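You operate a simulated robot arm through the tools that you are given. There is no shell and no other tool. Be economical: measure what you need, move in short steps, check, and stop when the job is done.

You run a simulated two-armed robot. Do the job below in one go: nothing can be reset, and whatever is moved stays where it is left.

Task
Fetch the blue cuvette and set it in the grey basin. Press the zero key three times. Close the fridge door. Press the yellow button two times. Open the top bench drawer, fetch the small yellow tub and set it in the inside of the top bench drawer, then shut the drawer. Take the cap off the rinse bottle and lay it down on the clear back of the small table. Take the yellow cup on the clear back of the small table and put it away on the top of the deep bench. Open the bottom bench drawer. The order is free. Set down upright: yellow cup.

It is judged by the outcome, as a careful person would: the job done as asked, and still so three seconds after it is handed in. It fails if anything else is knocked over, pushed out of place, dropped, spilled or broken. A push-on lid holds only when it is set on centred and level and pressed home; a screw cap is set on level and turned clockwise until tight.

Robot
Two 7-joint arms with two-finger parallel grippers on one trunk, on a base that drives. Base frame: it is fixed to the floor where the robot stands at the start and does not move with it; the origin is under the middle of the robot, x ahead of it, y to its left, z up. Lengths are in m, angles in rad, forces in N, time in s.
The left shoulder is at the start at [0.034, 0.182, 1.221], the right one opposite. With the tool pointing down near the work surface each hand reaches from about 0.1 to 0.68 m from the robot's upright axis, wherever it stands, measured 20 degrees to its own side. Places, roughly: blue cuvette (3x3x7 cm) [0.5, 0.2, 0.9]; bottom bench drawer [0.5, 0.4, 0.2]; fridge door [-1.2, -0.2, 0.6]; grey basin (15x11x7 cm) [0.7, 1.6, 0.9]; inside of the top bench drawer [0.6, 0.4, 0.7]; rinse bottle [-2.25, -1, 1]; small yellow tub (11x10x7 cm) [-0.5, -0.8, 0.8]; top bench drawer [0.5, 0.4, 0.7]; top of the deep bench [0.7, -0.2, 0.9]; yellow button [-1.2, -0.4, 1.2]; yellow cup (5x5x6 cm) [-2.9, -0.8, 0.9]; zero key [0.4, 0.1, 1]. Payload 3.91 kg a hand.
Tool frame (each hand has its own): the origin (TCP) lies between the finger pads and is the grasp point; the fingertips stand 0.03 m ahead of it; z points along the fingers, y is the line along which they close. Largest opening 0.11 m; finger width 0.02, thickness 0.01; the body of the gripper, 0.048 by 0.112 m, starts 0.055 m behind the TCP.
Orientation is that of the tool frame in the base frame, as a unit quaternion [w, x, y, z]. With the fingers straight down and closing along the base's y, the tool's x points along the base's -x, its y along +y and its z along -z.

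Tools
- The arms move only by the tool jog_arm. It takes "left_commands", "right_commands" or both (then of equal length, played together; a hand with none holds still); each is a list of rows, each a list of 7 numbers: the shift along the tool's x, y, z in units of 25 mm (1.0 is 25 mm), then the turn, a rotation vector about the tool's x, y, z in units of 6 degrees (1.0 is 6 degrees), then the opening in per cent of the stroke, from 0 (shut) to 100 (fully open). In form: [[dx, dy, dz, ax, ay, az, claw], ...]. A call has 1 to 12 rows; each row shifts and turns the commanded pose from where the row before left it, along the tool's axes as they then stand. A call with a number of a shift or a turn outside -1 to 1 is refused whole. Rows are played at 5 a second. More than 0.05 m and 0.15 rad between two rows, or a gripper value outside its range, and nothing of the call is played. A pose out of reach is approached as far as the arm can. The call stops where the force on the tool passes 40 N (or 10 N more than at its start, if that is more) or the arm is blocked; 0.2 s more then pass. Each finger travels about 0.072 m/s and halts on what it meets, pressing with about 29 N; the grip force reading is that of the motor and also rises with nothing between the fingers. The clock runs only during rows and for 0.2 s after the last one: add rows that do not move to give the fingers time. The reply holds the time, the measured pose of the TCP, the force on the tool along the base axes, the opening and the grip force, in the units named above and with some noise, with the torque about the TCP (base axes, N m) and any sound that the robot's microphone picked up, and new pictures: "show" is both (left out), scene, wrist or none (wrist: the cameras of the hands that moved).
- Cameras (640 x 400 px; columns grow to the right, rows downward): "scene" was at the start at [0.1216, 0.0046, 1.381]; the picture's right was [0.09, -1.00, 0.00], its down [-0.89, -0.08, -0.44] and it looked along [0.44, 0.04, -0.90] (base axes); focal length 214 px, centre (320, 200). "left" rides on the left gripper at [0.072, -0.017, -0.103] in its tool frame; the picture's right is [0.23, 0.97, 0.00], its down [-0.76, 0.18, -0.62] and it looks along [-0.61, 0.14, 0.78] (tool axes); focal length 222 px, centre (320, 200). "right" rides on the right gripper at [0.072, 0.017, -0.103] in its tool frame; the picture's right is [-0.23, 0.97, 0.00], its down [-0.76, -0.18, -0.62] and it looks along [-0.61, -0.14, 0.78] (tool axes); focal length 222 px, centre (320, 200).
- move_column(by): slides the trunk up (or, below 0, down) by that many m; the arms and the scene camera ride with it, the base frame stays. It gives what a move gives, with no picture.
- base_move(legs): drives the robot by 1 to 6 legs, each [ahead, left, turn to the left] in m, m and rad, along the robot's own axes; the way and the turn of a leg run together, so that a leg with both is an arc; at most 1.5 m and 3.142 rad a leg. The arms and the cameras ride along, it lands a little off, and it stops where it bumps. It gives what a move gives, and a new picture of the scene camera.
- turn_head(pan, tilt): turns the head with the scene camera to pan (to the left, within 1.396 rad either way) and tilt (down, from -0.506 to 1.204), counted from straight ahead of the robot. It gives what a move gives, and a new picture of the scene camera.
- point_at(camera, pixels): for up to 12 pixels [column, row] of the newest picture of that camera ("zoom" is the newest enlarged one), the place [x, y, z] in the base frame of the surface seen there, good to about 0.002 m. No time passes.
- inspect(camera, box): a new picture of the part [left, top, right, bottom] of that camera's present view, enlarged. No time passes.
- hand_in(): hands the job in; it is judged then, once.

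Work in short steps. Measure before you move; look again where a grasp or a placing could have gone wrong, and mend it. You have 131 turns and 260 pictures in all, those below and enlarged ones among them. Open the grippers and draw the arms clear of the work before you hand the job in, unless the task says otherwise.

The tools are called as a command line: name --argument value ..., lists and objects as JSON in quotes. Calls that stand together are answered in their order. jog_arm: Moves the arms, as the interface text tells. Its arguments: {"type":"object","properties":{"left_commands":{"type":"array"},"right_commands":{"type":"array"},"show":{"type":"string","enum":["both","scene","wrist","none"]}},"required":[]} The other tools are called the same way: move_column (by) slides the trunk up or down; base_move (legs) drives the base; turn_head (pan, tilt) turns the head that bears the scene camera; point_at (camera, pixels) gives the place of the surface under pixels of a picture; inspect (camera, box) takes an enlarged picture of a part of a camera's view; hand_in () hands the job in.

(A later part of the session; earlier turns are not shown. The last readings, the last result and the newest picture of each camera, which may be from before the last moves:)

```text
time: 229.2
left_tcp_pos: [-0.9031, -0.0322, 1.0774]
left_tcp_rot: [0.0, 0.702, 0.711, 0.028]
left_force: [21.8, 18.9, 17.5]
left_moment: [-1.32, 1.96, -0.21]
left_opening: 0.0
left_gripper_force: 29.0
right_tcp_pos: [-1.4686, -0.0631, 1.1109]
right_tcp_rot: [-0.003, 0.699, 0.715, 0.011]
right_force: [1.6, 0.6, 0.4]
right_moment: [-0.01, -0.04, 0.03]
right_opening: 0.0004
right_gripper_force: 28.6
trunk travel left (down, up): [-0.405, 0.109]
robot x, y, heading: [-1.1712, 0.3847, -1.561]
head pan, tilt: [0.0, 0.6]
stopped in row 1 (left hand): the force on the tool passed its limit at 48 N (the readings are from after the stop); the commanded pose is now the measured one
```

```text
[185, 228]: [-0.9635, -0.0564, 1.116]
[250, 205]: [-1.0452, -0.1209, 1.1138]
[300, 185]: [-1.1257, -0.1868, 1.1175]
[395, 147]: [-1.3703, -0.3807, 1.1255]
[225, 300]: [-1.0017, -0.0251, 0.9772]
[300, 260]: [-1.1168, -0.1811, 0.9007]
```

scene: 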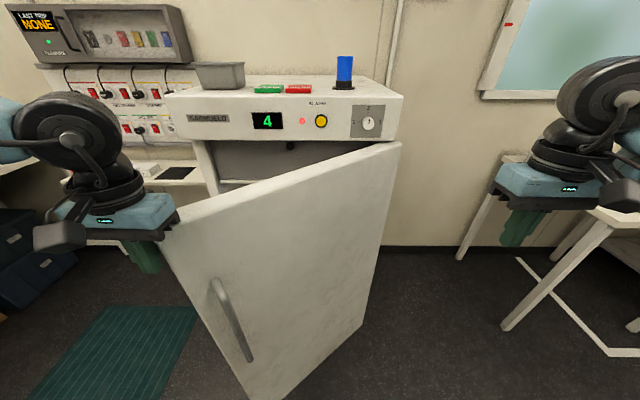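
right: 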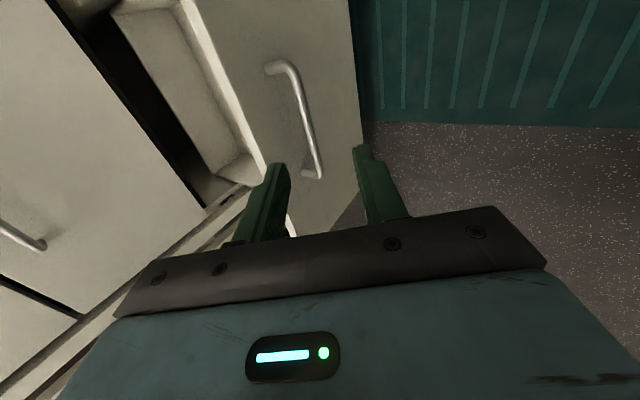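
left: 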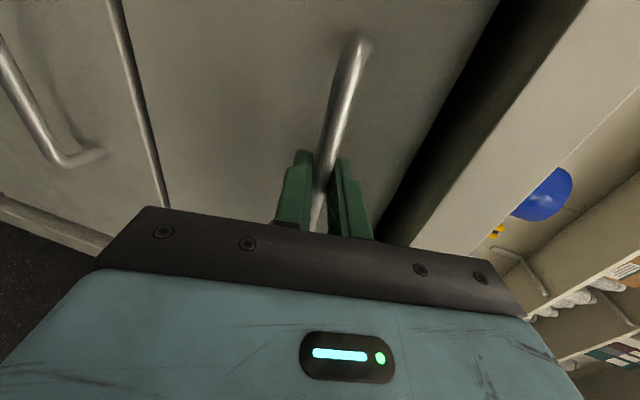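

Reposition: up and back, then along the door to [-1.09, -0.04], then down to z≈1.0.

jog_arm --left_commands '[[1, 0, -0.4, 0, 0, 0, 0], [1, 0, -0.4, 0, 0, 0, 0], [1, 0, -0.4, 0, 0, 0, 0], [-0.42, -0.93, 0, 0, 0, 0, 0], [-0.42, -0.93, 0, 0, 0, 0, 0], [-0.42, -0.93, 0, 0, 0, 0, 0], [-0.42, -0.93, 0, 0, 0, 0, 0], [-0.42, -0.93, 0, 0, 0, 0, 0], [-0.42, -0.93, 0, 0, 0, 0, 0], [-0.42, -0.93, 0, 0, 0, 0, 0], [-0.42, -0.93, 0, 0, 0, 0, 0]]' --show "none"

jog_arm --left_commands '[[0, 0, 1, 0, 0, 0, 0], [0, 0, 1, 0, 0, 0, 0], [0, 0, 1, 0, 0, 0, 0], [0, 0, 1, 0, 0, 0, 0], [-0.4, 0.2, 0.3, 0, 0, 0, 0], [-0.5, 0.4, 0, 0, 0, 0, 0], [-0.5, 0.4, 0, 0, 0, 0, 0], [-0.5, 0.4, 0, 0, 0, 0, 0], [-0.5, 0.4, 0, 0, 0, 0, 0], [-0.5, 0.4, 0, 0, 0, 0, 0], [-0.5, 0.3, 0, 0, 0, 0, 0], [-0.5, 0.3, 0, 0, 0, 0, 0]]' --show "scene"

```text
time: 231.6
left_tcp_pos: [-1.048, -0.0262, 1.1017]
left_tcp_rot: [-0.002, 0.703, 0.711, 0.03]
left_force: [0.5, -0.3, -0.7]
left_moment: [0.0, -0.02, 0.0]
left_opening: 0.0001
left_gripper_force: 28.9
left hand out of reach, approached as far as the arm can: row 10, 11
right_tcp_pos: [-1.4743, -0.0653, 1.1089]
right_tcp_rot: [-0.004, 0.7, 0.714, 0.011]
right_force: [0.0, 0.8, -0.1]
right_moment: [-0.02, 0.02, -0.01]
right_opening: 0.0
right_gripper_force: 28.9
trunk travel left (down, up): [-0.405, 0.109]
robot x, y, heading: [-1.1722, 0.3845, -1.558]
head pan, tilt: [0.0, 0.6]
```

```text
time: 234.2
left_tcp_pos: [-0.9727, -0.118, 0.9933]
left_tcp_rot: [-0.002, 0.703, 0.71, 0.03]
left_force: [-1.1, -0.7, -0.3]
left_moment: [-0.04, 0.01, 0.0]
left_opening: 0.0
left_gripper_force: 29.3
right_tcp_pos: [-1.4727, -0.0659, 1.108]
right_tcp_rot: [-0.003, 0.7, 0.714, 0.011]
right_force: [0.3, -0.2, 0.2]
right_moment: [0.03, 0.01, 0.02]
right_opening: 0.0
right_gripper_force: 28.8
trunk travel left (down, up): [-0.405, 0.109]
robot x, y, heading: [-1.173, 0.3812, -1.567]
head pan, tilt: [0.0, 0.6]
```

scene: 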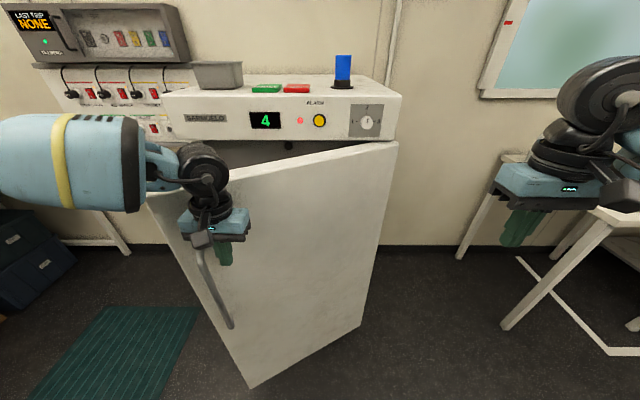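

Good flat contact with little force. Drive the base forward to finish closing.

base_move --legs '[[0.2, 0.06, 0]]'

```text
time: 235.8
left_tcp_pos: [-0.9119, -0.3165, 0.9919]
left_tcp_rot: [-0.002, 0.703, 0.71, 0.03]
left_force: [0.0, -0.4, -0.4]
left_moment: [0.03, -0.01, 0.0]
left_opening: 0.0
left_gripper_force: 29.5
right_tcp_pos: [-1.4121, -0.2634, 1.1083]
right_tcp_rot: [-0.002, 0.7, 0.714, 0.011]
right_force: [-0.3, 0.0, 0.2]
right_moment: [-0.04, 0.03, -0.05]
right_opening: 0.0
right_gripper_force: 28.8
trunk travel left (down, up): [-0.405, 0.109]
robot x, y, heading: [-1.1163, 0.1883, -1.562]
head pan, tilt: [0.0, 0.6]
```

scene: 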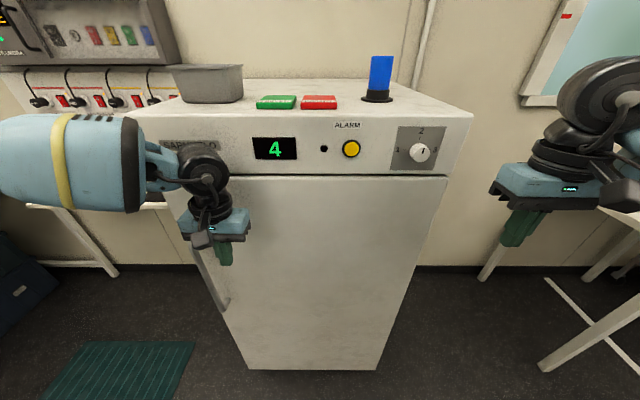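

Door looks closed and the alarm lamp went out. Push a little more with the arm to be certain.

jog_arm --left_commands '[[-0.4, 0, 0, 0, 0, 0, 0], [-0.4, 0, 0, 0, 0, 0, 0], [-0.4, 0, 0, 0, 0, 0, 0], [-0.4, 0, 0, 0, 0, 0, 0]]' --show "scene"

point_at --camera "scene" --pixels '[[260, 190], [430, 190], [320, 250], [351, 148], [345, 160], [422, 152]]'

```text
time: 236.8
left_tcp_pos: [-0.9119, -0.3432, 0.991]
left_tcp_rot: [-0.004, 0.706, 0.707, 0.035]
left_force: [2.9, 31.1, 7.4]
left_moment: [-3.2, 0.2, -0.05]
left_opening: 0.0002
left_gripper_force: 28.9
right_tcp_pos: [-1.4113, -0.2589, 1.1108]
right_tcp_rot: [-0.001, 0.699, 0.715, 0.01]
right_force: [1.0, 0.1, -0.2]
right_moment: [0.0, 0.0, -0.02]
right_opening: 0.0
right_gripper_force: 29.4
trunk travel left (down, up): [-0.405, 0.109]
robot x, y, heading: [-1.111, 0.1881, -1.562]
head pan, tilt: [0.0, 0.6]
stopped in row 4 (left hand): the force on the tool passed its limit at 48 N (the readings are from after the stop); the commanded pose is now the measured one
```

scene: 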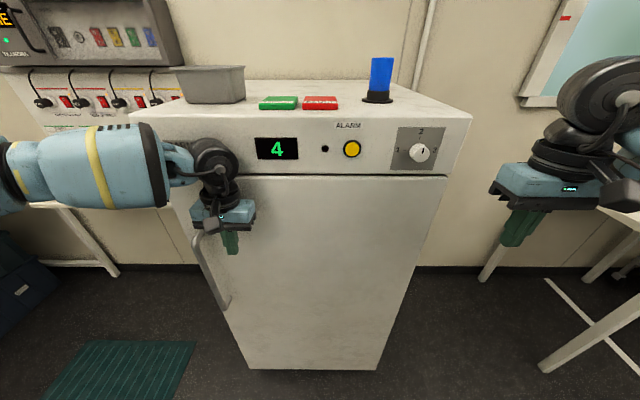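

```text
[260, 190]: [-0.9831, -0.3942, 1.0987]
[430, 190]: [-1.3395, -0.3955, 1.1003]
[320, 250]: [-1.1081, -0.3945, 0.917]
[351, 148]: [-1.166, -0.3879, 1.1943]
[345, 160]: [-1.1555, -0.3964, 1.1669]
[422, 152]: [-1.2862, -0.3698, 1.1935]
```

Fridge door is flush (y −0.395). Button centre ≈[-1.167, -0.388, 1.193]. Retract the left hand, back off and shift so the right arm can point at it.

jog_arm --left_commands '[[1, 0, 0, 0, 0, 0, 0], [1, 0.3, 0, 0, 0, 0, 0], [1, 0.5, -0.5, 0, 0, 0, 0], [1, 0.5, -0.5, 0, 0, 0, 0], [0, 0.5, -0.5, 0, 0, 0, 0], [0, 0.5, -0.5, 0, 0, 0, 0], [0, 0.5, -0.5, 0, 0, 0, 0]]' --show "none"

base_move --legs '[[-0.2, 0.15, -0.01]]'

jog_arm --right_commands '[[-0.3, 0.5, -0.5, 0, 0, 0, 0], [-0.3, 0.5, -0.5, 0, 0, 0, 0], [-0.3, 0.5, -0.5, 0, 0, 0, 0], [-0.3, 0.5, -0.5, 0, 0, 0, 0], [-0.3, 0.5, -0.5, 0, 0, 0, 0], [-0.3, 0.5, -0.5, 0, 0, 0, 0], [-0.3, 0.6, -0.6, 0, 0, 0, 0], [0, 0, 0, 0, -1, 0, 0], [0, 0, 0, 0, -1, 0, 0], [0, 0, 0, 0, -1, 0, 0], [0, 0, 0, 0, -1, 0, 0], [0, 0, 0, 0, -1, 0, 0]]' --show "none"

jog_arm --right_commands '[[0, 0, 0, 0, -1, 0, 0], [0, 0, 0, 0, -1, 0, 0], [0, 0, 0, 0, -1, 0, 0], [0, 0, 0, 0, -1, 0, 0], [0, 0, 0, 0, -1, 0, 0], [0, 0, 0, 0, -1, 0, 0], [0, 0, 0, 0, -1, 0, 0], [0, 0, 0, 0, -1, 0, 0], [0, 0, 0, 0, -1, 0, 0], [0, 0, 0, 0, -0.9, 0, 0]]' --show "both"

```text
time: 238.4
left_tcp_pos: [-0.8457, -0.2523, 1.059]
left_tcp_rot: [-0.005, 0.706, 0.708, 0.036]
left_force: [0.2, 0.8, 1.3]
left_moment: [-0.01, 0.03, 0.02]
left_opening: 0.0
left_gripper_force: 29.5
right_tcp_pos: [-1.4113, -0.2628, 1.1085]
right_tcp_rot: [-0.003, 0.7, 0.714, 0.011]
right_force: [0.6, -0.5, 1.0]
right_moment: [0.01, -0.04, 0.05]
right_opening: 0.0002
right_gripper_force: 28.9
trunk travel left (down, up): [-0.405, 0.109]
robot x, y, heading: [-1.1137, 0.1846, -1.566]
head pan, tilt: [0.0, 0.6]
```

```text
time: 240.4
left_tcp_pos: [-0.6999, -0.0541, 1.059]
left_tcp_rot: [-0.004, 0.709, 0.705, 0.035]
left_force: [0.0, -0.5, 0.1]
left_moment: [0.0, 0.02, -0.01]
left_opening: 0.0002
left_gripper_force: 29.1
right_tcp_pos: [-1.2656, -0.0582, 1.1091]
right_tcp_rot: [-0.004, 0.703, 0.711, 0.012]
right_force: [0.8, 0.3, -0.4]
right_moment: [-0.01, -0.03, 0.02]
right_opening: 0.0
right_gripper_force: 28.9
trunk travel left (down, up): [-0.405, 0.109]
robot x, y, heading: [-0.9603, 0.3863, -1.574]
head pan, tilt: [0.0, 0.6]
```

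scene: 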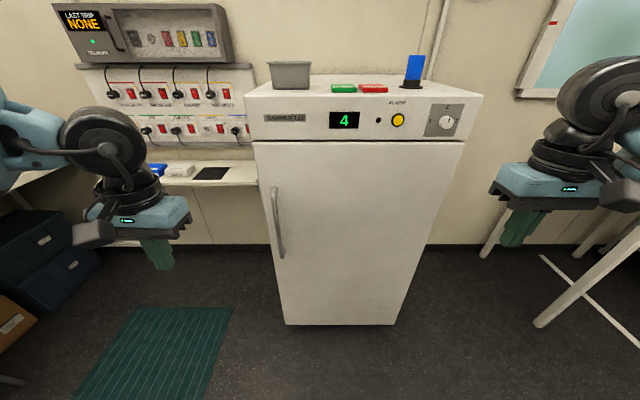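

```text
time: 243.0
left_tcp_pos: [-0.6997, -0.0541, 1.0596]
left_tcp_rot: [-0.004, 0.708, 0.705, 0.036]
left_force: [0.5, -1.0, 0.2]
left_moment: [0.0, 0.03, 0.0]
left_opening: 0.0
left_gripper_force: 28.8
right_tcp_pos: [-1.1769, -0.112, 1.199]
right_tcp_rot: [0.182, 0.681, 0.688, -0.17]
right_force: [0.2, 0.9, 0.6]
right_moment: [-0.03, -0.03, 0.0]
right_opening: 0.0
right_gripper_force: 28.7
trunk travel left (down, up): [-0.405, 0.109]
robot x, y, heading: [-0.9595, 0.3887, -1.57]
head pan, tilt: [0.0, 0.6]
```

```text
time: 245.2
left_tcp_pos: [-0.6991, -0.0533, 1.0592]
left_tcp_rot: [-0.004, 0.708, 0.705, 0.036]
left_force: [0.1, 0.3, -0.3]
left_moment: [-0.03, -0.04, 0.02]
left_opening: 0.0
left_gripper_force: 28.8
right_tcp_pos: [-1.1683, -0.1105, 1.2003]
right_tcp_rot: [0.495, 0.506, 0.516, -0.481]
right_force: [-1.3, -0.2, -0.2]
right_moment: [0.01, 0.03, 0.01]
right_opening: 0.0
right_gripper_force: 29.2
right hand out of reach, approached as far as the arm can: row 10
trunk travel left (down, up): [-0.405, 0.109]
robot x, y, heading: [-0.9654, 0.3873, -1.577]
head pan, tilt: [0.0, 0.6]
```

scene: 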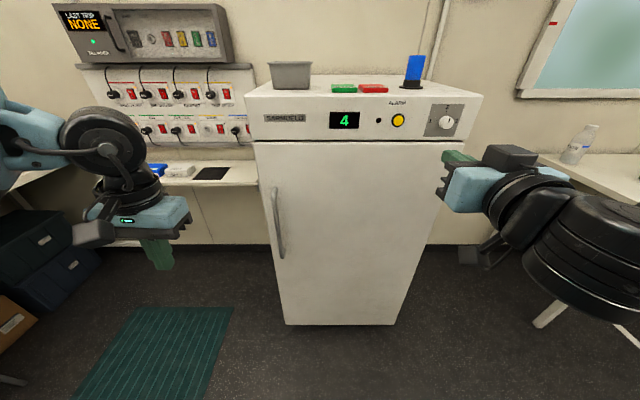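
right: 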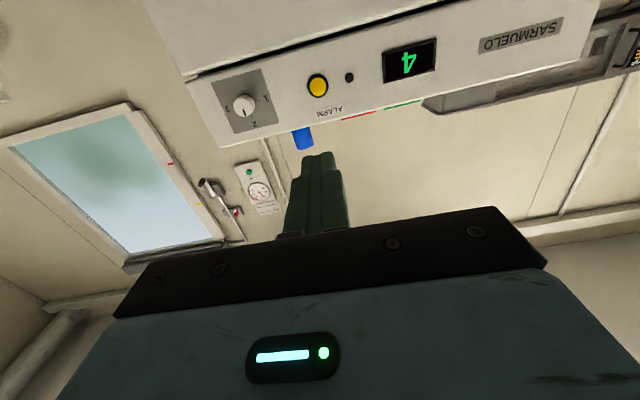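

Right hand is horizontal, 0.25 m in front of the button. Advance 0.215 m with a small height correction.

jog_arm --right_commands '[[-0.15, -0.2, 0.9, 0, 0, 0, 0], [-0.1, 0, 0.9, 0, 0, 0, 0], [0, 0, 0.9, 0, 0, 0, 0], [0, 0, 0.9, 0, 0, 0, 0], [0, 0, 0.9, 0, 0, 0, 0], [0, 0, 0.9, 0, 0, 0, 0], [0, 0, 0.9, 0, 0, 0, 0], [0, 0, 0.9, 0, 0, 0, 0], [0, 0, 0.9, 0, 0, 0, 0], [0, 0, 0, 0, 0, 0, 0]]' --show "both"

```text
time: 247.4
left_tcp_pos: [-0.7006, -0.0532, 1.0587]
left_tcp_rot: [-0.004, 0.708, 0.705, 0.036]
left_force: [-0.2, 0.1, 0.0]
left_moment: [0.02, 0.01, 0.02]
left_opening: 0.0001
left_gripper_force: 29.5
right_tcp_pos: [-1.2034, -0.2795, 1.2193]
right_tcp_rot: [0.497, 0.509, 0.509, -0.485]
right_force: [0.2, 0.8, 1.2]
right_moment: [0.02, 0.01, 0.0]
right_opening: 0.0
right_gripper_force: 29.0
right hand out of reach, approached as far as the arm can: row 4, 5, 6, 7, 8, 9
trunk travel left (down, up): [-0.405, 0.109]
robot x, y, heading: [-0.9645, 0.3875, -1.573]
head pan, tilt: [0.0, 0.6]
```

scene: 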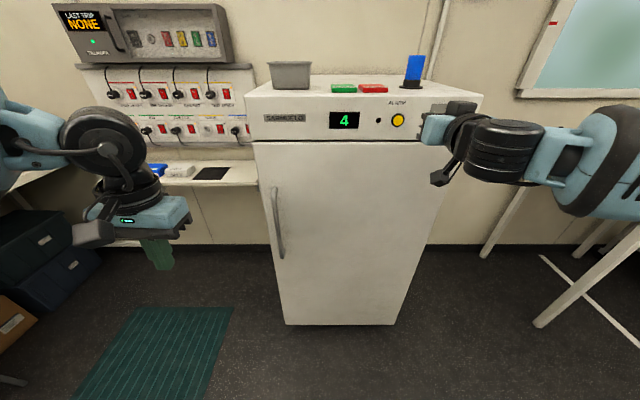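
right: 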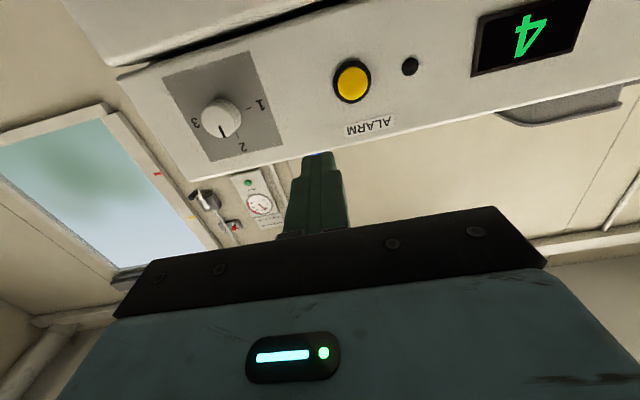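

Reach ended short. Pull back 5 cm, realign to the button, then I'll drive forward a little.

jog_arm --right_commands '[[0, 0, -1, 0, 0, 0, 0], [0, 0, -1, 0, 0, 0, 0], [0.5, 0.6, -0.5, 0, 0, 0, 0], [0.6, 0.8, 0, 0, 0, 0, 0], [0, 0, 0, 0, 0, 0, 0]]' --show "none"

base_move --legs '[[0.08, 0.0, 0]]'

inspect --camera "right" --box '[200, 20, 520, 220]'

```text
time: 248.6
left_tcp_pos: [-0.6988, -0.0548, 1.0586]
left_tcp_rot: [-0.004, 0.708, 0.705, 0.035]
left_force: [0.5, -0.4, 0.3]
left_moment: [0.0, -0.03, 0.02]
left_opening: 0.0002
left_gripper_force: 29.6
right_tcp_pos: [-1.1929, -0.2157, 1.2127]
right_tcp_rot: [0.497, 0.509, 0.509, -0.485]
right_force: [0.0, -0.5, 0.2]
right_moment: [-0.03, -0.02, -0.01]
right_opening: 0.0002
right_gripper_force: 28.7
right hand out of reach, approached as far as the arm can: row 3, 4
trunk travel left (down, up): [-0.405, 0.109]
robot x, y, heading: [-0.9676, 0.3828, -1.57]
head pan, tilt: [0.0, 0.6]
```

```text
time: 249.6
left_tcp_pos: [-0.7006, -0.1331, 1.0582]
left_tcp_rot: [-0.004, 0.708, 0.706, 0.035]
left_force: [0.5, -0.4, 0.2]
left_moment: [0.02, -0.03, -0.02]
left_opening: 0.0004
left_gripper_force: 28.9
right_tcp_pos: [-1.1935, -0.2948, 1.2107]
right_tcp_rot: [0.497, 0.51, 0.509, -0.485]
right_force: [-0.1, 0.0, -0.6]
right_moment: [-0.02, 0.0, 0.0]
right_opening: 0.0
right_gripper_force: 29.6
trunk travel left (down, up): [-0.405, 0.109]
robot x, y, heading: [-0.9607, 0.3075, -1.57]
head pan, tilt: [0.0, 0.6]
```

scene: 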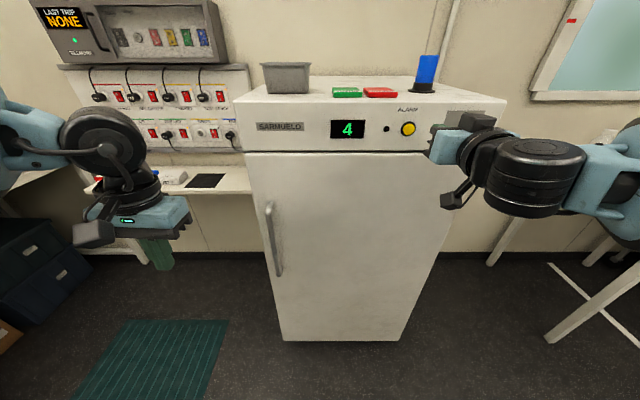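

```text
2.00 times, centred on (360, 120) of right
```

zoom: 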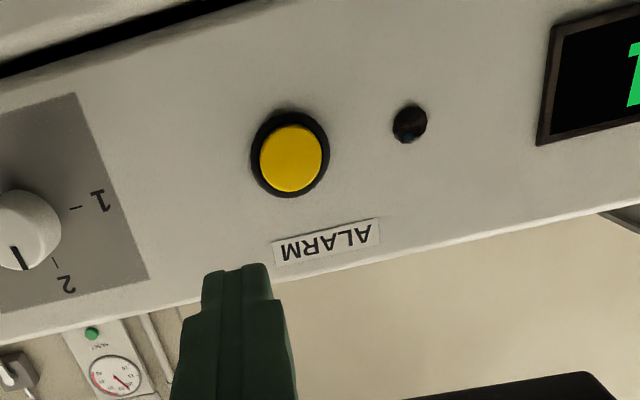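

Correct by base (2.6 cm left) and trunk (1.8 cm down).

base_move --legs '[[0, 0.028, 0]]'

move_column --by -0.017

inspect --camera "right" --box '[200, 20, 520, 220]'

point_at --camera "right" --pixels '[[345, 98]]'

```text
time: 250.6
left_tcp_pos: [-0.6719, -0.1322, 1.0592]
left_tcp_rot: [-0.005, 0.708, 0.705, 0.035]
left_force: [-0.1, 0.6, 0.0]
left_moment: [0.0, -0.01, 0.01]
left_opening: 0.0
left_gripper_force: 28.9
right_tcp_pos: [-1.1649, -0.2956, 1.2114]
right_tcp_rot: [0.497, 0.51, 0.508, -0.485]
right_force: [0.7, 0.0, -0.2]
right_moment: [0.01, -0.03, 0.01]
right_opening: 0.0003
right_gripper_force: 29.0
trunk travel left (down, up): [-0.405, 0.109]
robot x, y, heading: [-0.9332, 0.31, -1.571]
head pan, tilt: [0.0, 0.6]
```

scene: 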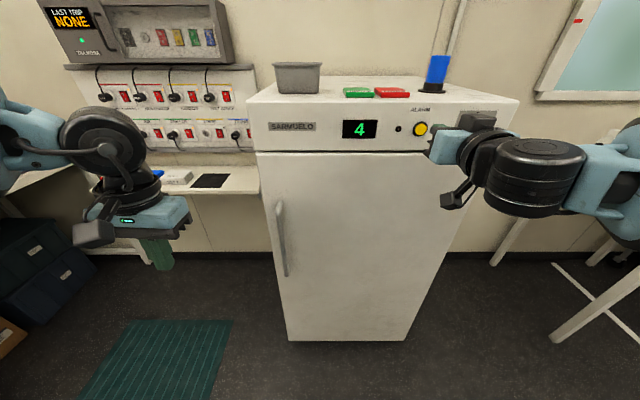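

```text
time: 251.2
left_tcp_pos: [-0.6718, -0.1334, 1.0421]
left_tcp_rot: [-0.004, 0.708, 0.705, 0.035]
left_force: [0.2, 0.4, -0.6]
left_moment: [0.01, 0.03, 0.0]
left_opening: 0.0
left_gripper_force: 29.1
right_tcp_pos: [-1.1658, -0.2945, 1.1948]
right_tcp_rot: [0.497, 0.508, 0.509, -0.485]
right_force: [-0.7, 0.0, 0.5]
right_moment: [-0.02, -0.01, -0.01]
right_opening: 0.0
right_gripper_force: 29.0
trunk travel left (down, up): [-0.388, 0.126]
robot x, y, heading: [-0.9327, 0.3054, -1.562]
head pan, tilt: [0.0, 0.6]
```

```text
2.00 times, centred on (360, 120) of right
```

zoom: 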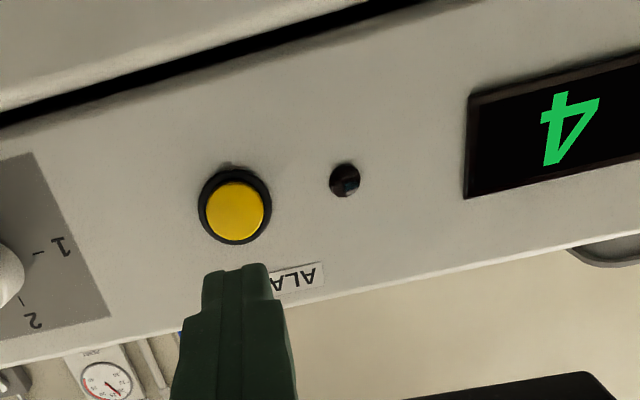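

```text
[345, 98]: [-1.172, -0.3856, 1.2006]
```

Aligned with the button, 6 cm to go. Drive forward 3.5 cm, then press with the arm.

base_move --legs '[[0.037, 0.0, 0]]'

jog_arm --right_commands '[[0, 0, 0.5, 0, 0, 0, 0], [0, 0, 0.3, 0, 0, 0, 0], [0, 0, 0.1, 0, 0, 0, 0], [0, 0, 0.1, 0, 0, 0, 0], [0, 0, 0.1, 0, 0, 0, 0]]' --show "wrist"

```text
time: 252.1
left_tcp_pos: [-0.672, -0.1701, 1.042]
left_tcp_rot: [-0.005, 0.708, 0.705, 0.034]
left_force: [0.6, -0.3, -0.6]
left_moment: [0.01, 0.02, 0.01]
left_opening: 0.0001
left_gripper_force: 28.9
right_tcp_pos: [-1.1659, -0.3328, 1.1957]
right_tcp_rot: [0.497, 0.51, 0.509, -0.485]
right_force: [-0.6, -0.2, 0.2]
right_moment: [-0.04, -0.03, -0.01]
right_opening: 0.0
right_gripper_force: 29.1
trunk travel left (down, up): [-0.388, 0.126]
robot x, y, heading: [-0.9357, 0.2685, -1.568]
head pan, tilt: [0.0, 0.6]
```

scene: 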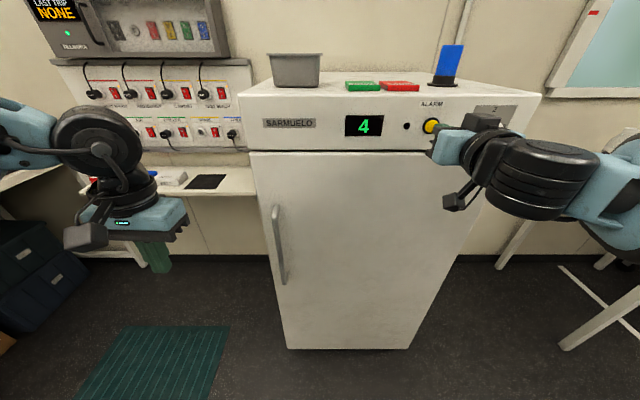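

```text
time: 253.3
left_tcp_pos: [-0.6713, -0.1685, 1.0415]
left_tcp_rot: [-0.004, 0.709, 0.705, 0.035]
left_force: [-0.2, 0.5, 0.0]
left_moment: [0.02, 0.0, -0.01]
left_opening: 0.0
left_gripper_force: 28.8
right_tcp_pos: [-1.1651, -0.3591, 1.1948]
right_tcp_rot: [0.495, 0.511, 0.509, -0.485]
right_force: [1.1, 0.7, 0.2]
right_moment: [0.01, 0.04, 0.0]
right_opening: 0.0
right_gripper_force: 29.3
trunk travel left (down, up): [-0.388, 0.126]
robot x, y, heading: [-0.9355, 0.2712, -1.569]
head pan, tilt: [0.0, 0.6]
heard: click
```

right: 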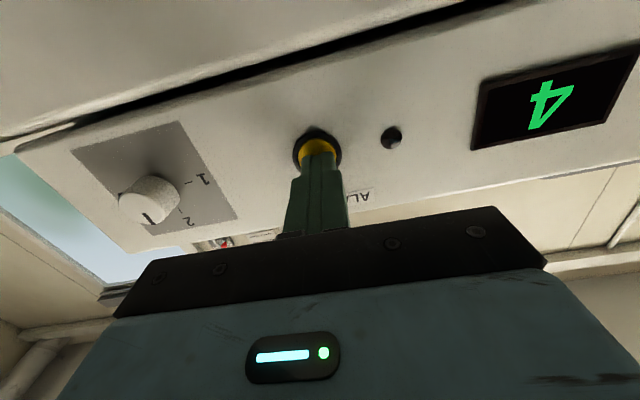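

First click. Release fully, press once more to the same depth, and withdraw.

jog_arm --right_commands '[[0, 0, -0.7, 0, 0, 0, 0], [0, 0, 0, 0, 0, 0, 0], [0, 0, 0.45, 0, 0, 0, 0], [0, 0, 0.25, 0, 0, 0, 0], [0, 0, 0, 0, 0, 0, 0]]' --show "none"

```text
time: 254.5
left_tcp_pos: [-0.6715, -0.1679, 1.0411]
left_tcp_rot: [-0.005, 0.708, 0.705, 0.035]
left_force: [0.6, 0.0, 0.3]
left_moment: [-0.03, 0.0, -0.03]
left_opening: 0.0003
left_gripper_force: 28.7
right_tcp_pos: [-1.1655, -0.3587, 1.1947]
right_tcp_rot: [0.496, 0.51, 0.509, -0.485]
right_force: [-0.9, 1.4, 0.0]
right_moment: [-0.04, 0.04, -0.01]
right_opening: 0.0002
right_gripper_force: 29.3
trunk travel left (down, up): [-0.388, 0.126]
robot x, y, heading: [-0.9349, 0.2733, -1.577]
head pan, tilt: [0.0, 0.6]
```

No second click yet. Press slightly deeper.

jog_arm --right_commands '[[0, 0, 0.08, 0, 0, 0, 0], [0, 0, 0.08, 0, 0, 0, 0]]' --show "none"

```text
time: 255.1
left_tcp_pos: [-0.6721, -0.1685, 1.0414]
left_tcp_rot: [-0.004, 0.708, 0.705, 0.036]
left_force: [-0.7, 0.4, -0.3]
left_moment: [-0.01, -0.02, -0.01]
left_opening: 0.0001
left_gripper_force: 28.8
right_tcp_pos: [-1.1653, -0.3615, 1.1945]
right_tcp_rot: [0.496, 0.51, 0.51, -0.484]
right_force: [-0.4, 6.6, -1.4]
right_moment: [0.0, -0.03, -0.04]
right_opening: 0.0001
right_gripper_force: 28.2
trunk travel left (down, up): [-0.388, 0.126]
robot x, y, heading: [-0.9317, 0.2731, -1.567]
head pan, tilt: [0.0, 0.6]
heard: click
```

Second click. Withdraw, restore the right hand to pointing down, and look to the right toward the small table.

jog_arm --right_commands '[[0, 0, -1, 0, 0, 0, 0], [0, 0, -1, 0, 0, 0, 0], [0, 0, -1, 0, 0, 0, 0], [0, 0, -1, 0, 0, 0, 0], [0, 0, -1, 0, 1, 0, 0], [0, 0, 0, 0, 1, 0, 0], [0, 0, 0, 0, 1, 0, 0], [0, 0, 0, 0, 1, 0, 0], [0, 0, 0, 0, 1, 0, 0], [0, 0, 0, 0, 1, 0, 0], [0, 0, 0, 0, 1, 0, 0], [0, 0, 0, 0, 1, 0, 0]]' --show "none"

base_move --legs '[[-0.2, 0, 0]]'

jog_arm --right_commands '[[0, 0, 0, 0, 1, 0, 0], [0, 0, 0, 0, 1, 0, 0], [0, 0, 0, 0, 1, 0, 0], [0, 0, 0, 0, 1, 0, 0], [0, 0, 0, 0, 1, 0, 0], [0, 0, 0, 0, 1, 0, 0], [0, 0, 0, 0, 0.6, 0, 0]]' --show "none"

turn_head --pan -1.1 --tilt 0.45

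```text
time: 257.7
left_tcp_pos: [-0.6729, -0.1703, 1.0429]
left_tcp_rot: [-0.005, 0.708, 0.705, 0.036]
left_force: [-0.8, 0.2, 0.8]
left_moment: [0.01, -0.03, 0.02]
left_opening: 0.0
left_gripper_force: 29.5
right_tcp_pos: [-1.1667, -0.2385, 1.1984]
right_tcp_rot: [0.246, 0.662, 0.667, -0.235]
right_force: [-0.9, 0.0, 0.8]
right_moment: [0.04, -0.01, 0.01]
right_opening: 0.0
right_gripper_force: 28.6
trunk travel left (down, up): [-0.388, 0.126]
robot x, y, heading: [-0.933, 0.2723, -1.573]
head pan, tilt: [0.0, 0.6]
```

```text
time: 259.3
left_tcp_pos: [-0.6729, 0.0283, 1.0416]
left_tcp_rot: [-0.005, 0.709, 0.704, 0.035]
left_force: [-0.1, 0.1, -0.6]
left_moment: [-0.03, -0.02, 0.02]
left_opening: 0.0
left_gripper_force: 29.4
right_tcp_pos: [-1.1677, -0.0395, 1.1989]
right_tcp_rot: [0.247, 0.663, 0.666, -0.236]
right_force: [0.7, 0.0, 0.1]
right_moment: [-0.02, -0.02, 0.01]
right_opening: 0.0
right_gripper_force: 29.1
trunk travel left (down, up): [-0.388, 0.126]
robot x, y, heading: [-0.9361, 0.4707, -1.572]
head pan, tilt: [0.0, 0.6]
```

scene: 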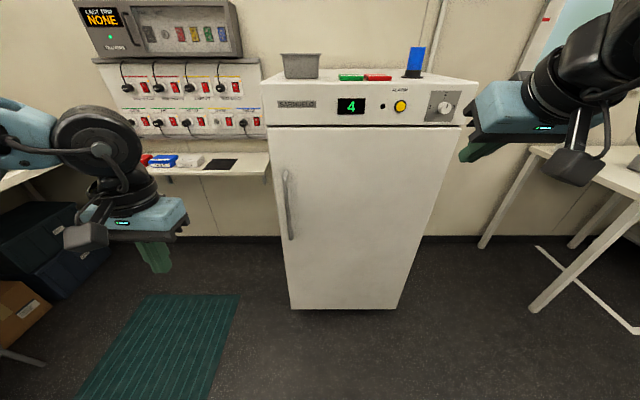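

```text
time: 260.9
left_tcp_pos: [-0.6734, 0.0283, 1.0423]
left_tcp_rot: [-0.004, 0.709, 0.704, 0.034]
left_force: [-0.4, -0.2, 0.6]
left_moment: [-0.04, 0.01, 0.02]
left_opening: 0.0
left_gripper_force: 29.2
right_tcp_pos: [-1.1673, -0.0388, 1.1994]
right_tcp_rot: [0.006, 0.704, 0.711, 0.003]
right_force: [0.1, 0.6, -0.2]
right_moment: [0.0, 0.02, 0.01]
right_opening: 0.0002
right_gripper_force: 28.7
trunk travel left (down, up): [-0.388, 0.126]
robot x, y, heading: [-0.9335, 0.4713, -1.575]
head pan, tilt: [0.0, 0.6]
```

```text
time: 262.2
left_tcp_pos: [-0.6737, 0.0277, 1.042]
left_tcp_rot: [-0.004, 0.709, 0.705, 0.035]
left_force: [0.4, -0.3, 0.3]
left_moment: [0.02, -0.02, -0.04]
left_opening: 0.0
left_gripper_force: 29.1
right_tcp_pos: [-1.1674, -0.0415, 1.1984]
right_tcp_rot: [0.007, 0.704, 0.71, 0.003]
right_force: [-0.1, 0.0, 0.2]
right_moment: [-0.03, 0.0, 0.02]
right_opening: 0.0
right_gripper_force: 28.8
trunk travel left (down, up): [-0.388, 0.126]
robot x, y, heading: [-0.9339, 0.4703, -1.575]
head pan, tilt: [-1.1, 0.45]
```

scene: 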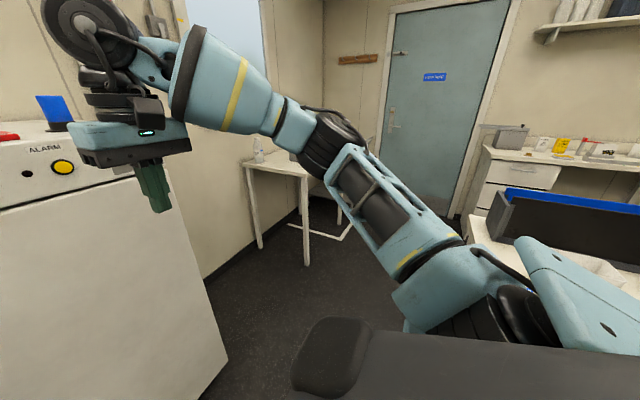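

Measure the small table, the island's near edge and floor for the route.

point_at --camera "scene" --pixels '[[258, 158], [250, 165], [305, 170], [306, 262], [260, 248], [472, 222], [500, 200], [340, 220], [480, 240], [350, 240], [340, 155], [325, 160]]'

inspect --camera "scene" --box '[220, 110, 520, 300]'

```text
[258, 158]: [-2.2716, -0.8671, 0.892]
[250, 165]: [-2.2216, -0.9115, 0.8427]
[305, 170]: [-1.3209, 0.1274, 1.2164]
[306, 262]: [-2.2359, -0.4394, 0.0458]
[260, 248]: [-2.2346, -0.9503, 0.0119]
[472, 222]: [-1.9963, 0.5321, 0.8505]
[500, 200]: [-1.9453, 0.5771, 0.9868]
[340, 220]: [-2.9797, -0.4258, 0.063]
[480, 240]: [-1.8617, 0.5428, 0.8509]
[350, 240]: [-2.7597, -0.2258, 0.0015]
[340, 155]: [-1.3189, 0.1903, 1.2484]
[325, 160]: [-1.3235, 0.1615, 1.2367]
```

```text
2.11 times, centred on (370, 205) of scene
```

zoom: 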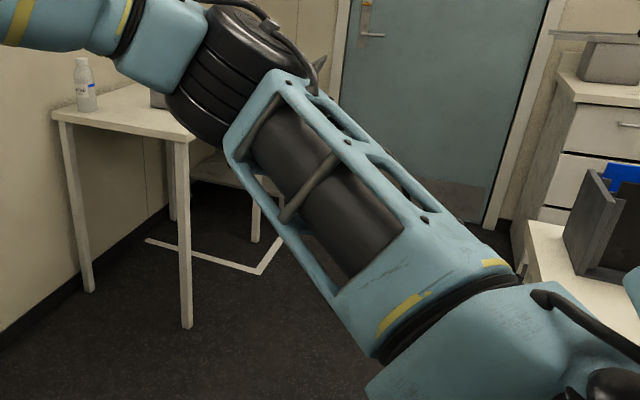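

Route: forward to y≈0.18, then sideways right between island (y>0.53) and table. Retract the right hand a little first.

jog_arm --right_commands '[[1, 0, 0, 0, 0, 0, 0], [1, 0, 0, 0, 0, 0, 0], [1, 0, 0, 0, 0, 0, 0], [1, 0, 0, 0, 0, 0, 0]]' --show "none"

base_move --legs '[[0.31, 0, 0.004], [0, -1.0, 0]]'

turn_head --pan -0.35 --tilt 0.6

```text
time: 263.2
left_tcp_pos: [-0.6731, 0.0284, 1.0425]
left_tcp_rot: [-0.003, 0.709, 0.704, 0.035]
left_force: [0.1, -0.1, 0.1]
left_moment: [-0.01, -0.01, -0.01]
left_opening: 0.0001
left_gripper_force: 28.9
right_tcp_pos: [-1.1703, 0.0609, 1.1979]
right_tcp_rot: [0.007, 0.704, 0.71, 0.004]
right_force: [0.0, 1.2, 0.5]
right_moment: [0.0, 0.03, -0.04]
right_opening: 0.0
right_gripper_force: 29.1
trunk travel left (down, up): [-0.388, 0.126]
robot x, y, heading: [-0.9352, 0.472, -1.577]
head pan, tilt: [-1.1, 0.45]
```

```text
time: 273.9
left_tcp_pos: [-1.6674, -0.28, 1.042]
left_tcp_rot: [-0.004, 0.71, 0.703, 0.035]
left_force: [0.3, -0.1, -0.6]
left_moment: [-0.04, 0.03, -0.02]
left_opening: 0.0
left_gripper_force: 29.2
right_tcp_pos: [-2.1644, -0.2471, 1.1974]
right_tcp_rot: [0.007, 0.706, 0.709, 0.003]
right_force: [0.7, 0.2, -0.2]
right_moment: [0.0, 0.02, 0.01]
right_opening: 0.0
right_gripper_force: 29.6
trunk travel left (down, up): [-0.388, 0.126]
robot x, y, heading: [-1.929, 0.1626, -1.576]
head pan, tilt: [-1.1, 0.45]
```

scene: 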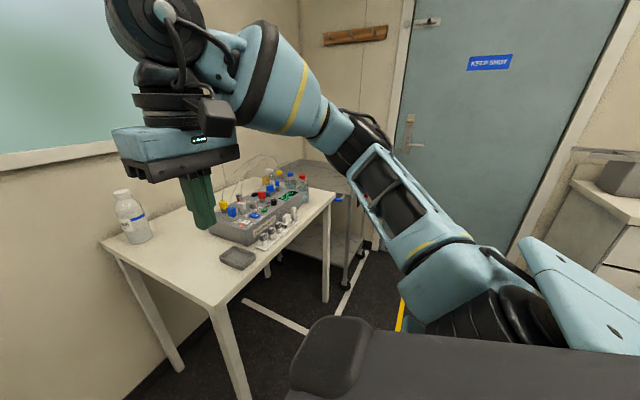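

```text
time: 275.0
left_tcp_pos: [-1.6676, -0.2816, 1.0418]
left_tcp_rot: [-0.005, 0.711, 0.703, 0.035]
left_force: [0.0, 0.3, 1.1]
left_moment: [0.01, 0.0, 0.01]
left_opening: 0.0004
left_gripper_force: 29.7
right_tcp_pos: [-2.164, -0.2465, 1.1985]
right_tcp_rot: [0.007, 0.705, 0.709, 0.004]
right_force: [0.5, 0.3, 0.4]
right_moment: [0.02, 0.01, -0.01]
right_opening: 0.0
right_gripper_force: 28.7
trunk travel left (down, up): [-0.388, 0.126]
robot x, y, heading: [-1.9281, 0.1611, -1.576]
head pan, tilt: [-0.351, 0.6]
```

scene: 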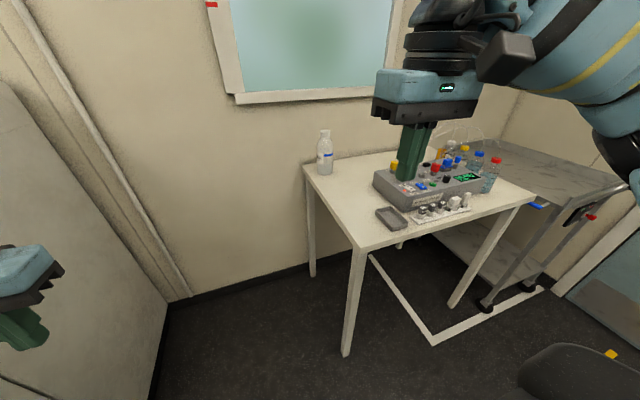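

Small table ahead with the bottle at (325,155). Move 0.45 m further right for a frontal view, with the right hand drawn aside.

base_move --legs '[[0, -0.45, 0.005]]'

turn_head --pan 0.05 --tilt 0.65

inspect --camera "scene" --box '[180, 80, 480, 270]'

```text
time: 279.5
left_tcp_pos: [-2.1178, -0.276, 1.0429]
left_tcp_rot: [-0.003, 0.71, 0.703, 0.035]
left_force: [0.1, 0.3, 0.4]
left_moment: [0.03, -0.02, 0.0]
left_opening: 0.0002
left_gripper_force: 29.1
right_tcp_pos: [-2.6133, -0.244, 1.1973]
right_tcp_rot: [0.006, 0.705, 0.709, 0.003]
right_force: [0.2, 0.4, -0.1]
right_moment: [0.02, -0.03, 0.0]
right_opening: 0.0
right_gripper_force: 28.6
trunk travel left (down, up): [-0.388, 0.126]
robot x, y, heading: [-2.3767, 0.1626, -1.579]
head pan, tilt: [-0.351, 0.6]
```

scene: 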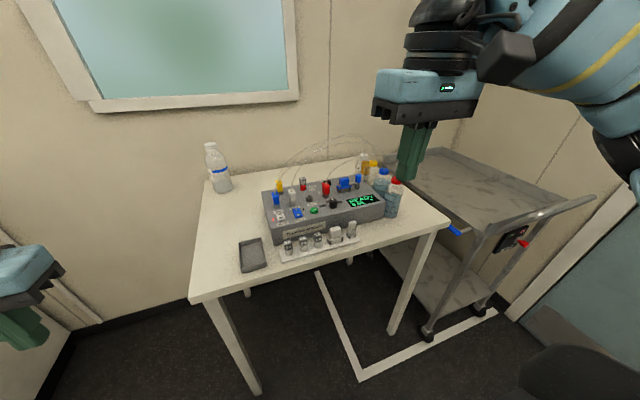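

```text
time: 280.4
left_tcp_pos: [-2.1178, -0.2765, 1.0418]
left_tcp_rot: [-0.005, 0.71, 0.703, 0.035]
left_force: [-0.6, 0.1, 0.0]
left_moment: [-0.01, -0.02, -0.01]
left_opening: 0.0
left_gripper_force: 28.9
right_tcp_pos: [-2.6147, -0.2451, 1.1985]
right_tcp_rot: [0.007, 0.705, 0.709, 0.003]
right_force: [0.0, 0.8, 0.3]
right_moment: [-0.03, -0.01, -0.03]
right_opening: 0.0
right_gripper_force: 28.9
trunk travel left (down, up): [-0.388, 0.126]
robot x, y, heading: [-2.3795, 0.1617, -1.579]
head pan, tilt: [0.051, 0.649]
```

scene: 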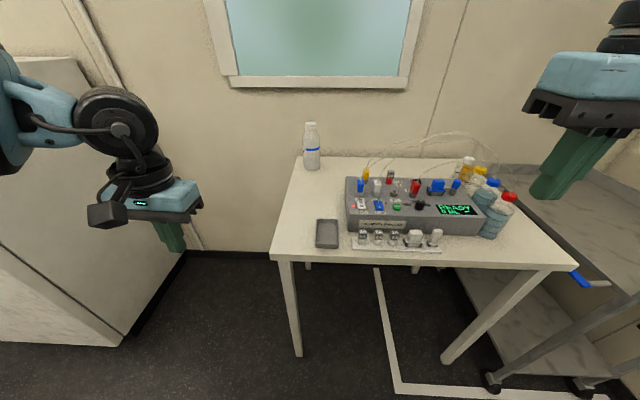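

```text
2.11 times, centred on (330, 175) of scene
```

zoom: 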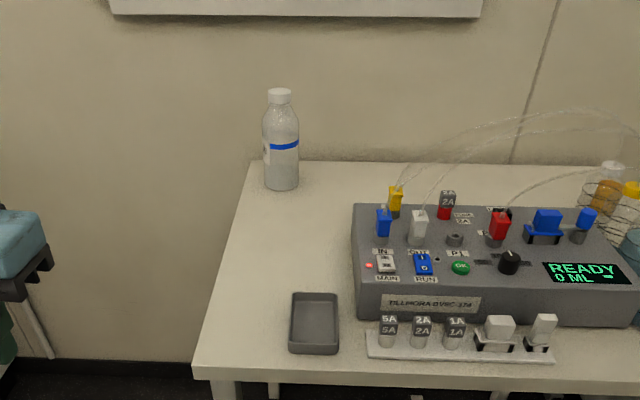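

The cup should be around (467,170). Zoom there and measure bottle and table.

inspect --camera "scene" --box '[430, 135, 530, 245]'

point_at --camera "scene" --pixels '[[311, 124], [311, 150], [312, 168], [466, 160], [466, 172], [480, 172], [340, 175], [420, 165], [300, 165], [345, 160], [450, 163]]'

```text
3.64 times, centred on (480, 190) of scene
```

zoom: 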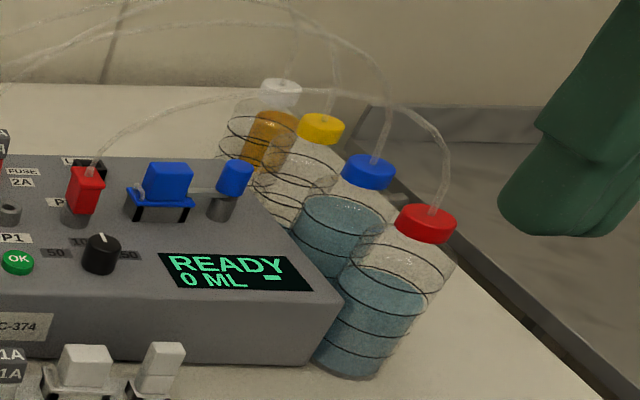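

```text
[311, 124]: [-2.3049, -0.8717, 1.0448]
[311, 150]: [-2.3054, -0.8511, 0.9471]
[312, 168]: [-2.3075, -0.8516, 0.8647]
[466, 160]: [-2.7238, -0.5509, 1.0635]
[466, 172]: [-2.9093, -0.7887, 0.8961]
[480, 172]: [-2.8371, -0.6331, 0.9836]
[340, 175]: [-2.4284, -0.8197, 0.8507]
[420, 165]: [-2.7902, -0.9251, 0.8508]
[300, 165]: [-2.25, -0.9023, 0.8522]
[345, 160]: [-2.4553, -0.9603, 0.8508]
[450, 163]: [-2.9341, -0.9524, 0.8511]
```

The amber cup is at [-2.909, -0.79], behind the tube bottles; the rinse bottle is at [-2.305, -0.865], cap top ≈1.05. First the cap: raise the trunk, approach the table and turn right to bring the left shoulder forward.

move_column --by 0.12

base_move --legs '[[0.26, -0.07, 0], [0, 0, -0.49]]'

turn_head --pan 0.35 --tilt 0.75

```text
time: 281.9
left_tcp_pos: [-2.1188, -0.2773, 1.1599]
left_tcp_rot: [-0.005, 0.71, 0.703, 0.036]
left_force: [0.2, -0.1, 0.1]
left_moment: [0.02, -0.02, -0.04]
left_opening: 0.0001
left_gripper_force: 29.5
right_tcp_pos: [-2.6141, -0.2453, 1.3162]
right_tcp_rot: [0.005, 0.705, 0.709, 0.003]
right_force: [0.0, -0.7, -1.2]
right_moment: [0.02, 0.01, -0.01]
right_opening: 0.0001
right_gripper_force: 29.8
trunk travel left (down, up): [-0.508, 0.006]
robot x, y, heading: [-2.3801, 0.1661, -1.576]
head pan, tilt: [0.051, 0.649]
```

```text
time: 285.2
left_tcp_pos: [-2.4296, -0.6076, 1.1615]
left_tcp_rot: [0.004, 0.86, 0.509, 0.036]
left_force: [0.0, -0.3, 0.0]
left_moment: [-0.01, 0.0, -0.02]
left_opening: 0.0
left_gripper_force: 28.7
right_tcp_pos: [-2.8506, -0.3434, 1.3191]
right_tcp_rot: [0.007, 0.857, 0.516, 0.001]
right_force: [0.1, 0.2, 0.4]
right_moment: [0.01, -0.01, 0.01]
right_opening: 0.0
right_gripper_force: 29.2
trunk travel left (down, up): [-0.508, 0.006]
robot x, y, heading: [-2.4513, -0.0901, -2.071]
head pan, tilt: [0.051, 0.649]
```

scene: 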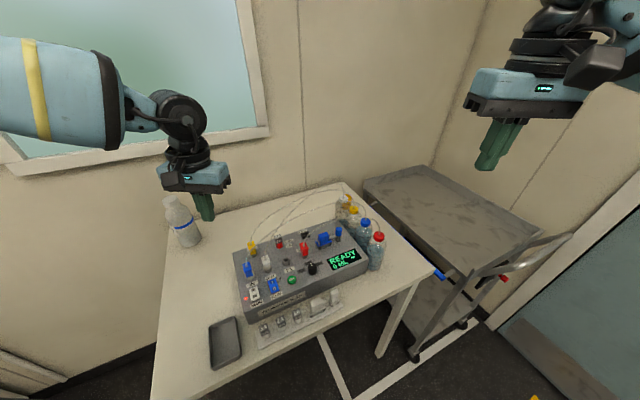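

```text
time: 286.0
left_tcp_pos: [-2.4295, -0.6076, 1.1617]
left_tcp_rot: [0.004, 0.86, 0.509, 0.035]
left_force: [0.0, 0.2, 1.1]
left_moment: [0.02, 0.0, 0.01]
left_opening: 0.0001
left_gripper_force: 28.8
right_tcp_pos: [-2.8515, -0.3437, 1.3182]
right_tcp_rot: [0.006, 0.857, 0.515, 0.001]
right_force: [0.0, 0.1, 0.8]
right_moment: [-0.01, -0.01, 0.02]
right_opening: 0.0001
right_gripper_force: 28.8
trunk travel left (down, up): [-0.508, 0.006]
robot x, y, heading: [-2.4507, -0.0952, -2.071]
head pan, tilt: [0.351, 0.75]
```

scene: 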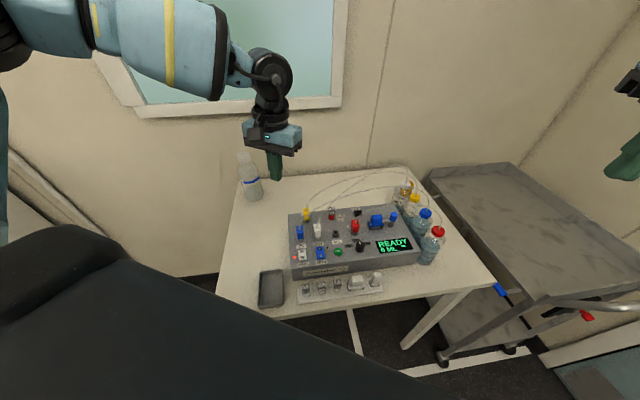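

Move 7 cm closer and bring the left hand above the bottle (z 1.16), open, levelling its small tilt.

base_move --legs '[[0.061, 0.033, 0]]'

jog_arm --left_commands '[[0, 0, 0, 0.41, -0.55, 0, 20], [-0.53, 1, 0, 0, 0, 0, 40], [-0.53, 1, 0, 0, 0, 0, 60], [-0.53, 1, 0, 0, 0, 0, 60], [-0.53, 1, 0, 0, 0, 0, 60], [-0.53, 1, 0, 0, 0, 0, 60], [-0.53, 1, 0, 0, 0, 0, 60], [-0.53, 1, 0, 0, 0, 0, 60]]' --show "both"

```text
time: 287.0
left_tcp_pos: [-2.4291, -0.6752, 1.1629]
left_tcp_rot: [0.005, 0.86, 0.509, 0.035]
left_force: [0.8, -0.1, 0.4]
left_moment: [0.0, 0.0, -0.01]
left_opening: 0.0001
left_gripper_force: 29.1
right_tcp_pos: [-2.85, -0.4106, 1.3186]
right_tcp_rot: [0.008, 0.857, 0.516, 0.001]
right_force: [-0.1, -0.1, -0.3]
right_moment: [-0.02, 0.01, 0.03]
right_opening: 0.0
right_gripper_force: 29.2
trunk travel left (down, up): [-0.508, 0.006]
robot x, y, heading: [-2.4465, -0.1568, -2.067]
head pan, tilt: [0.351, 0.75]
```

scene: 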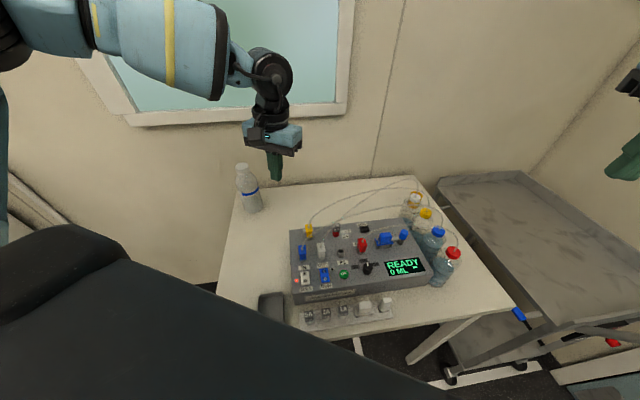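

```text
time: 288.8
left_tcp_pos: [-2.32, -0.8412, 1.1614]
left_tcp_rot: [0.002, 0.86, 0.51, 0.0]
left_force: [0.1, -0.7, -0.6]
left_moment: [0.03, 0.02, 0.02]
left_opening: 0.0658
left_gripper_force: 0.0
right_tcp_pos: [-2.8512, -0.4124, 1.3178]
right_tcp_rot: [0.006, 0.857, 0.516, 0.001]
right_force: [0.6, -0.8, -0.2]
right_moment: [0.01, -0.03, 0.0]
right_opening: 0.0
right_gripper_force: 29.1
trunk travel left (down, up): [-0.508, 0.006]
robot x, y, heading: [-2.4508, -0.1619, -2.063]
head pan, tilt: [0.351, 0.75]
```

scene: 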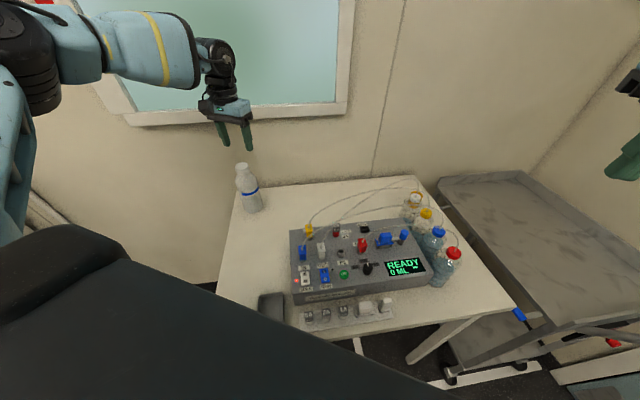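
left: 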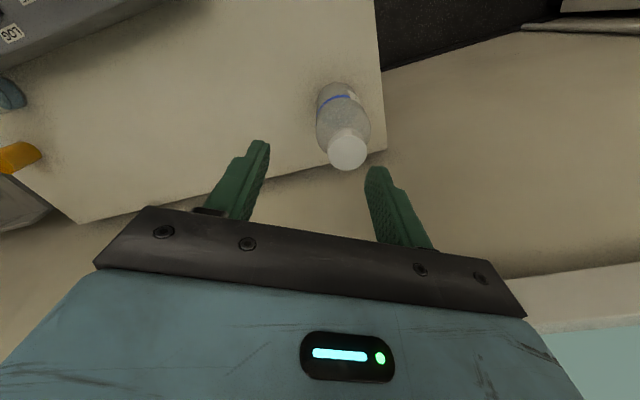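

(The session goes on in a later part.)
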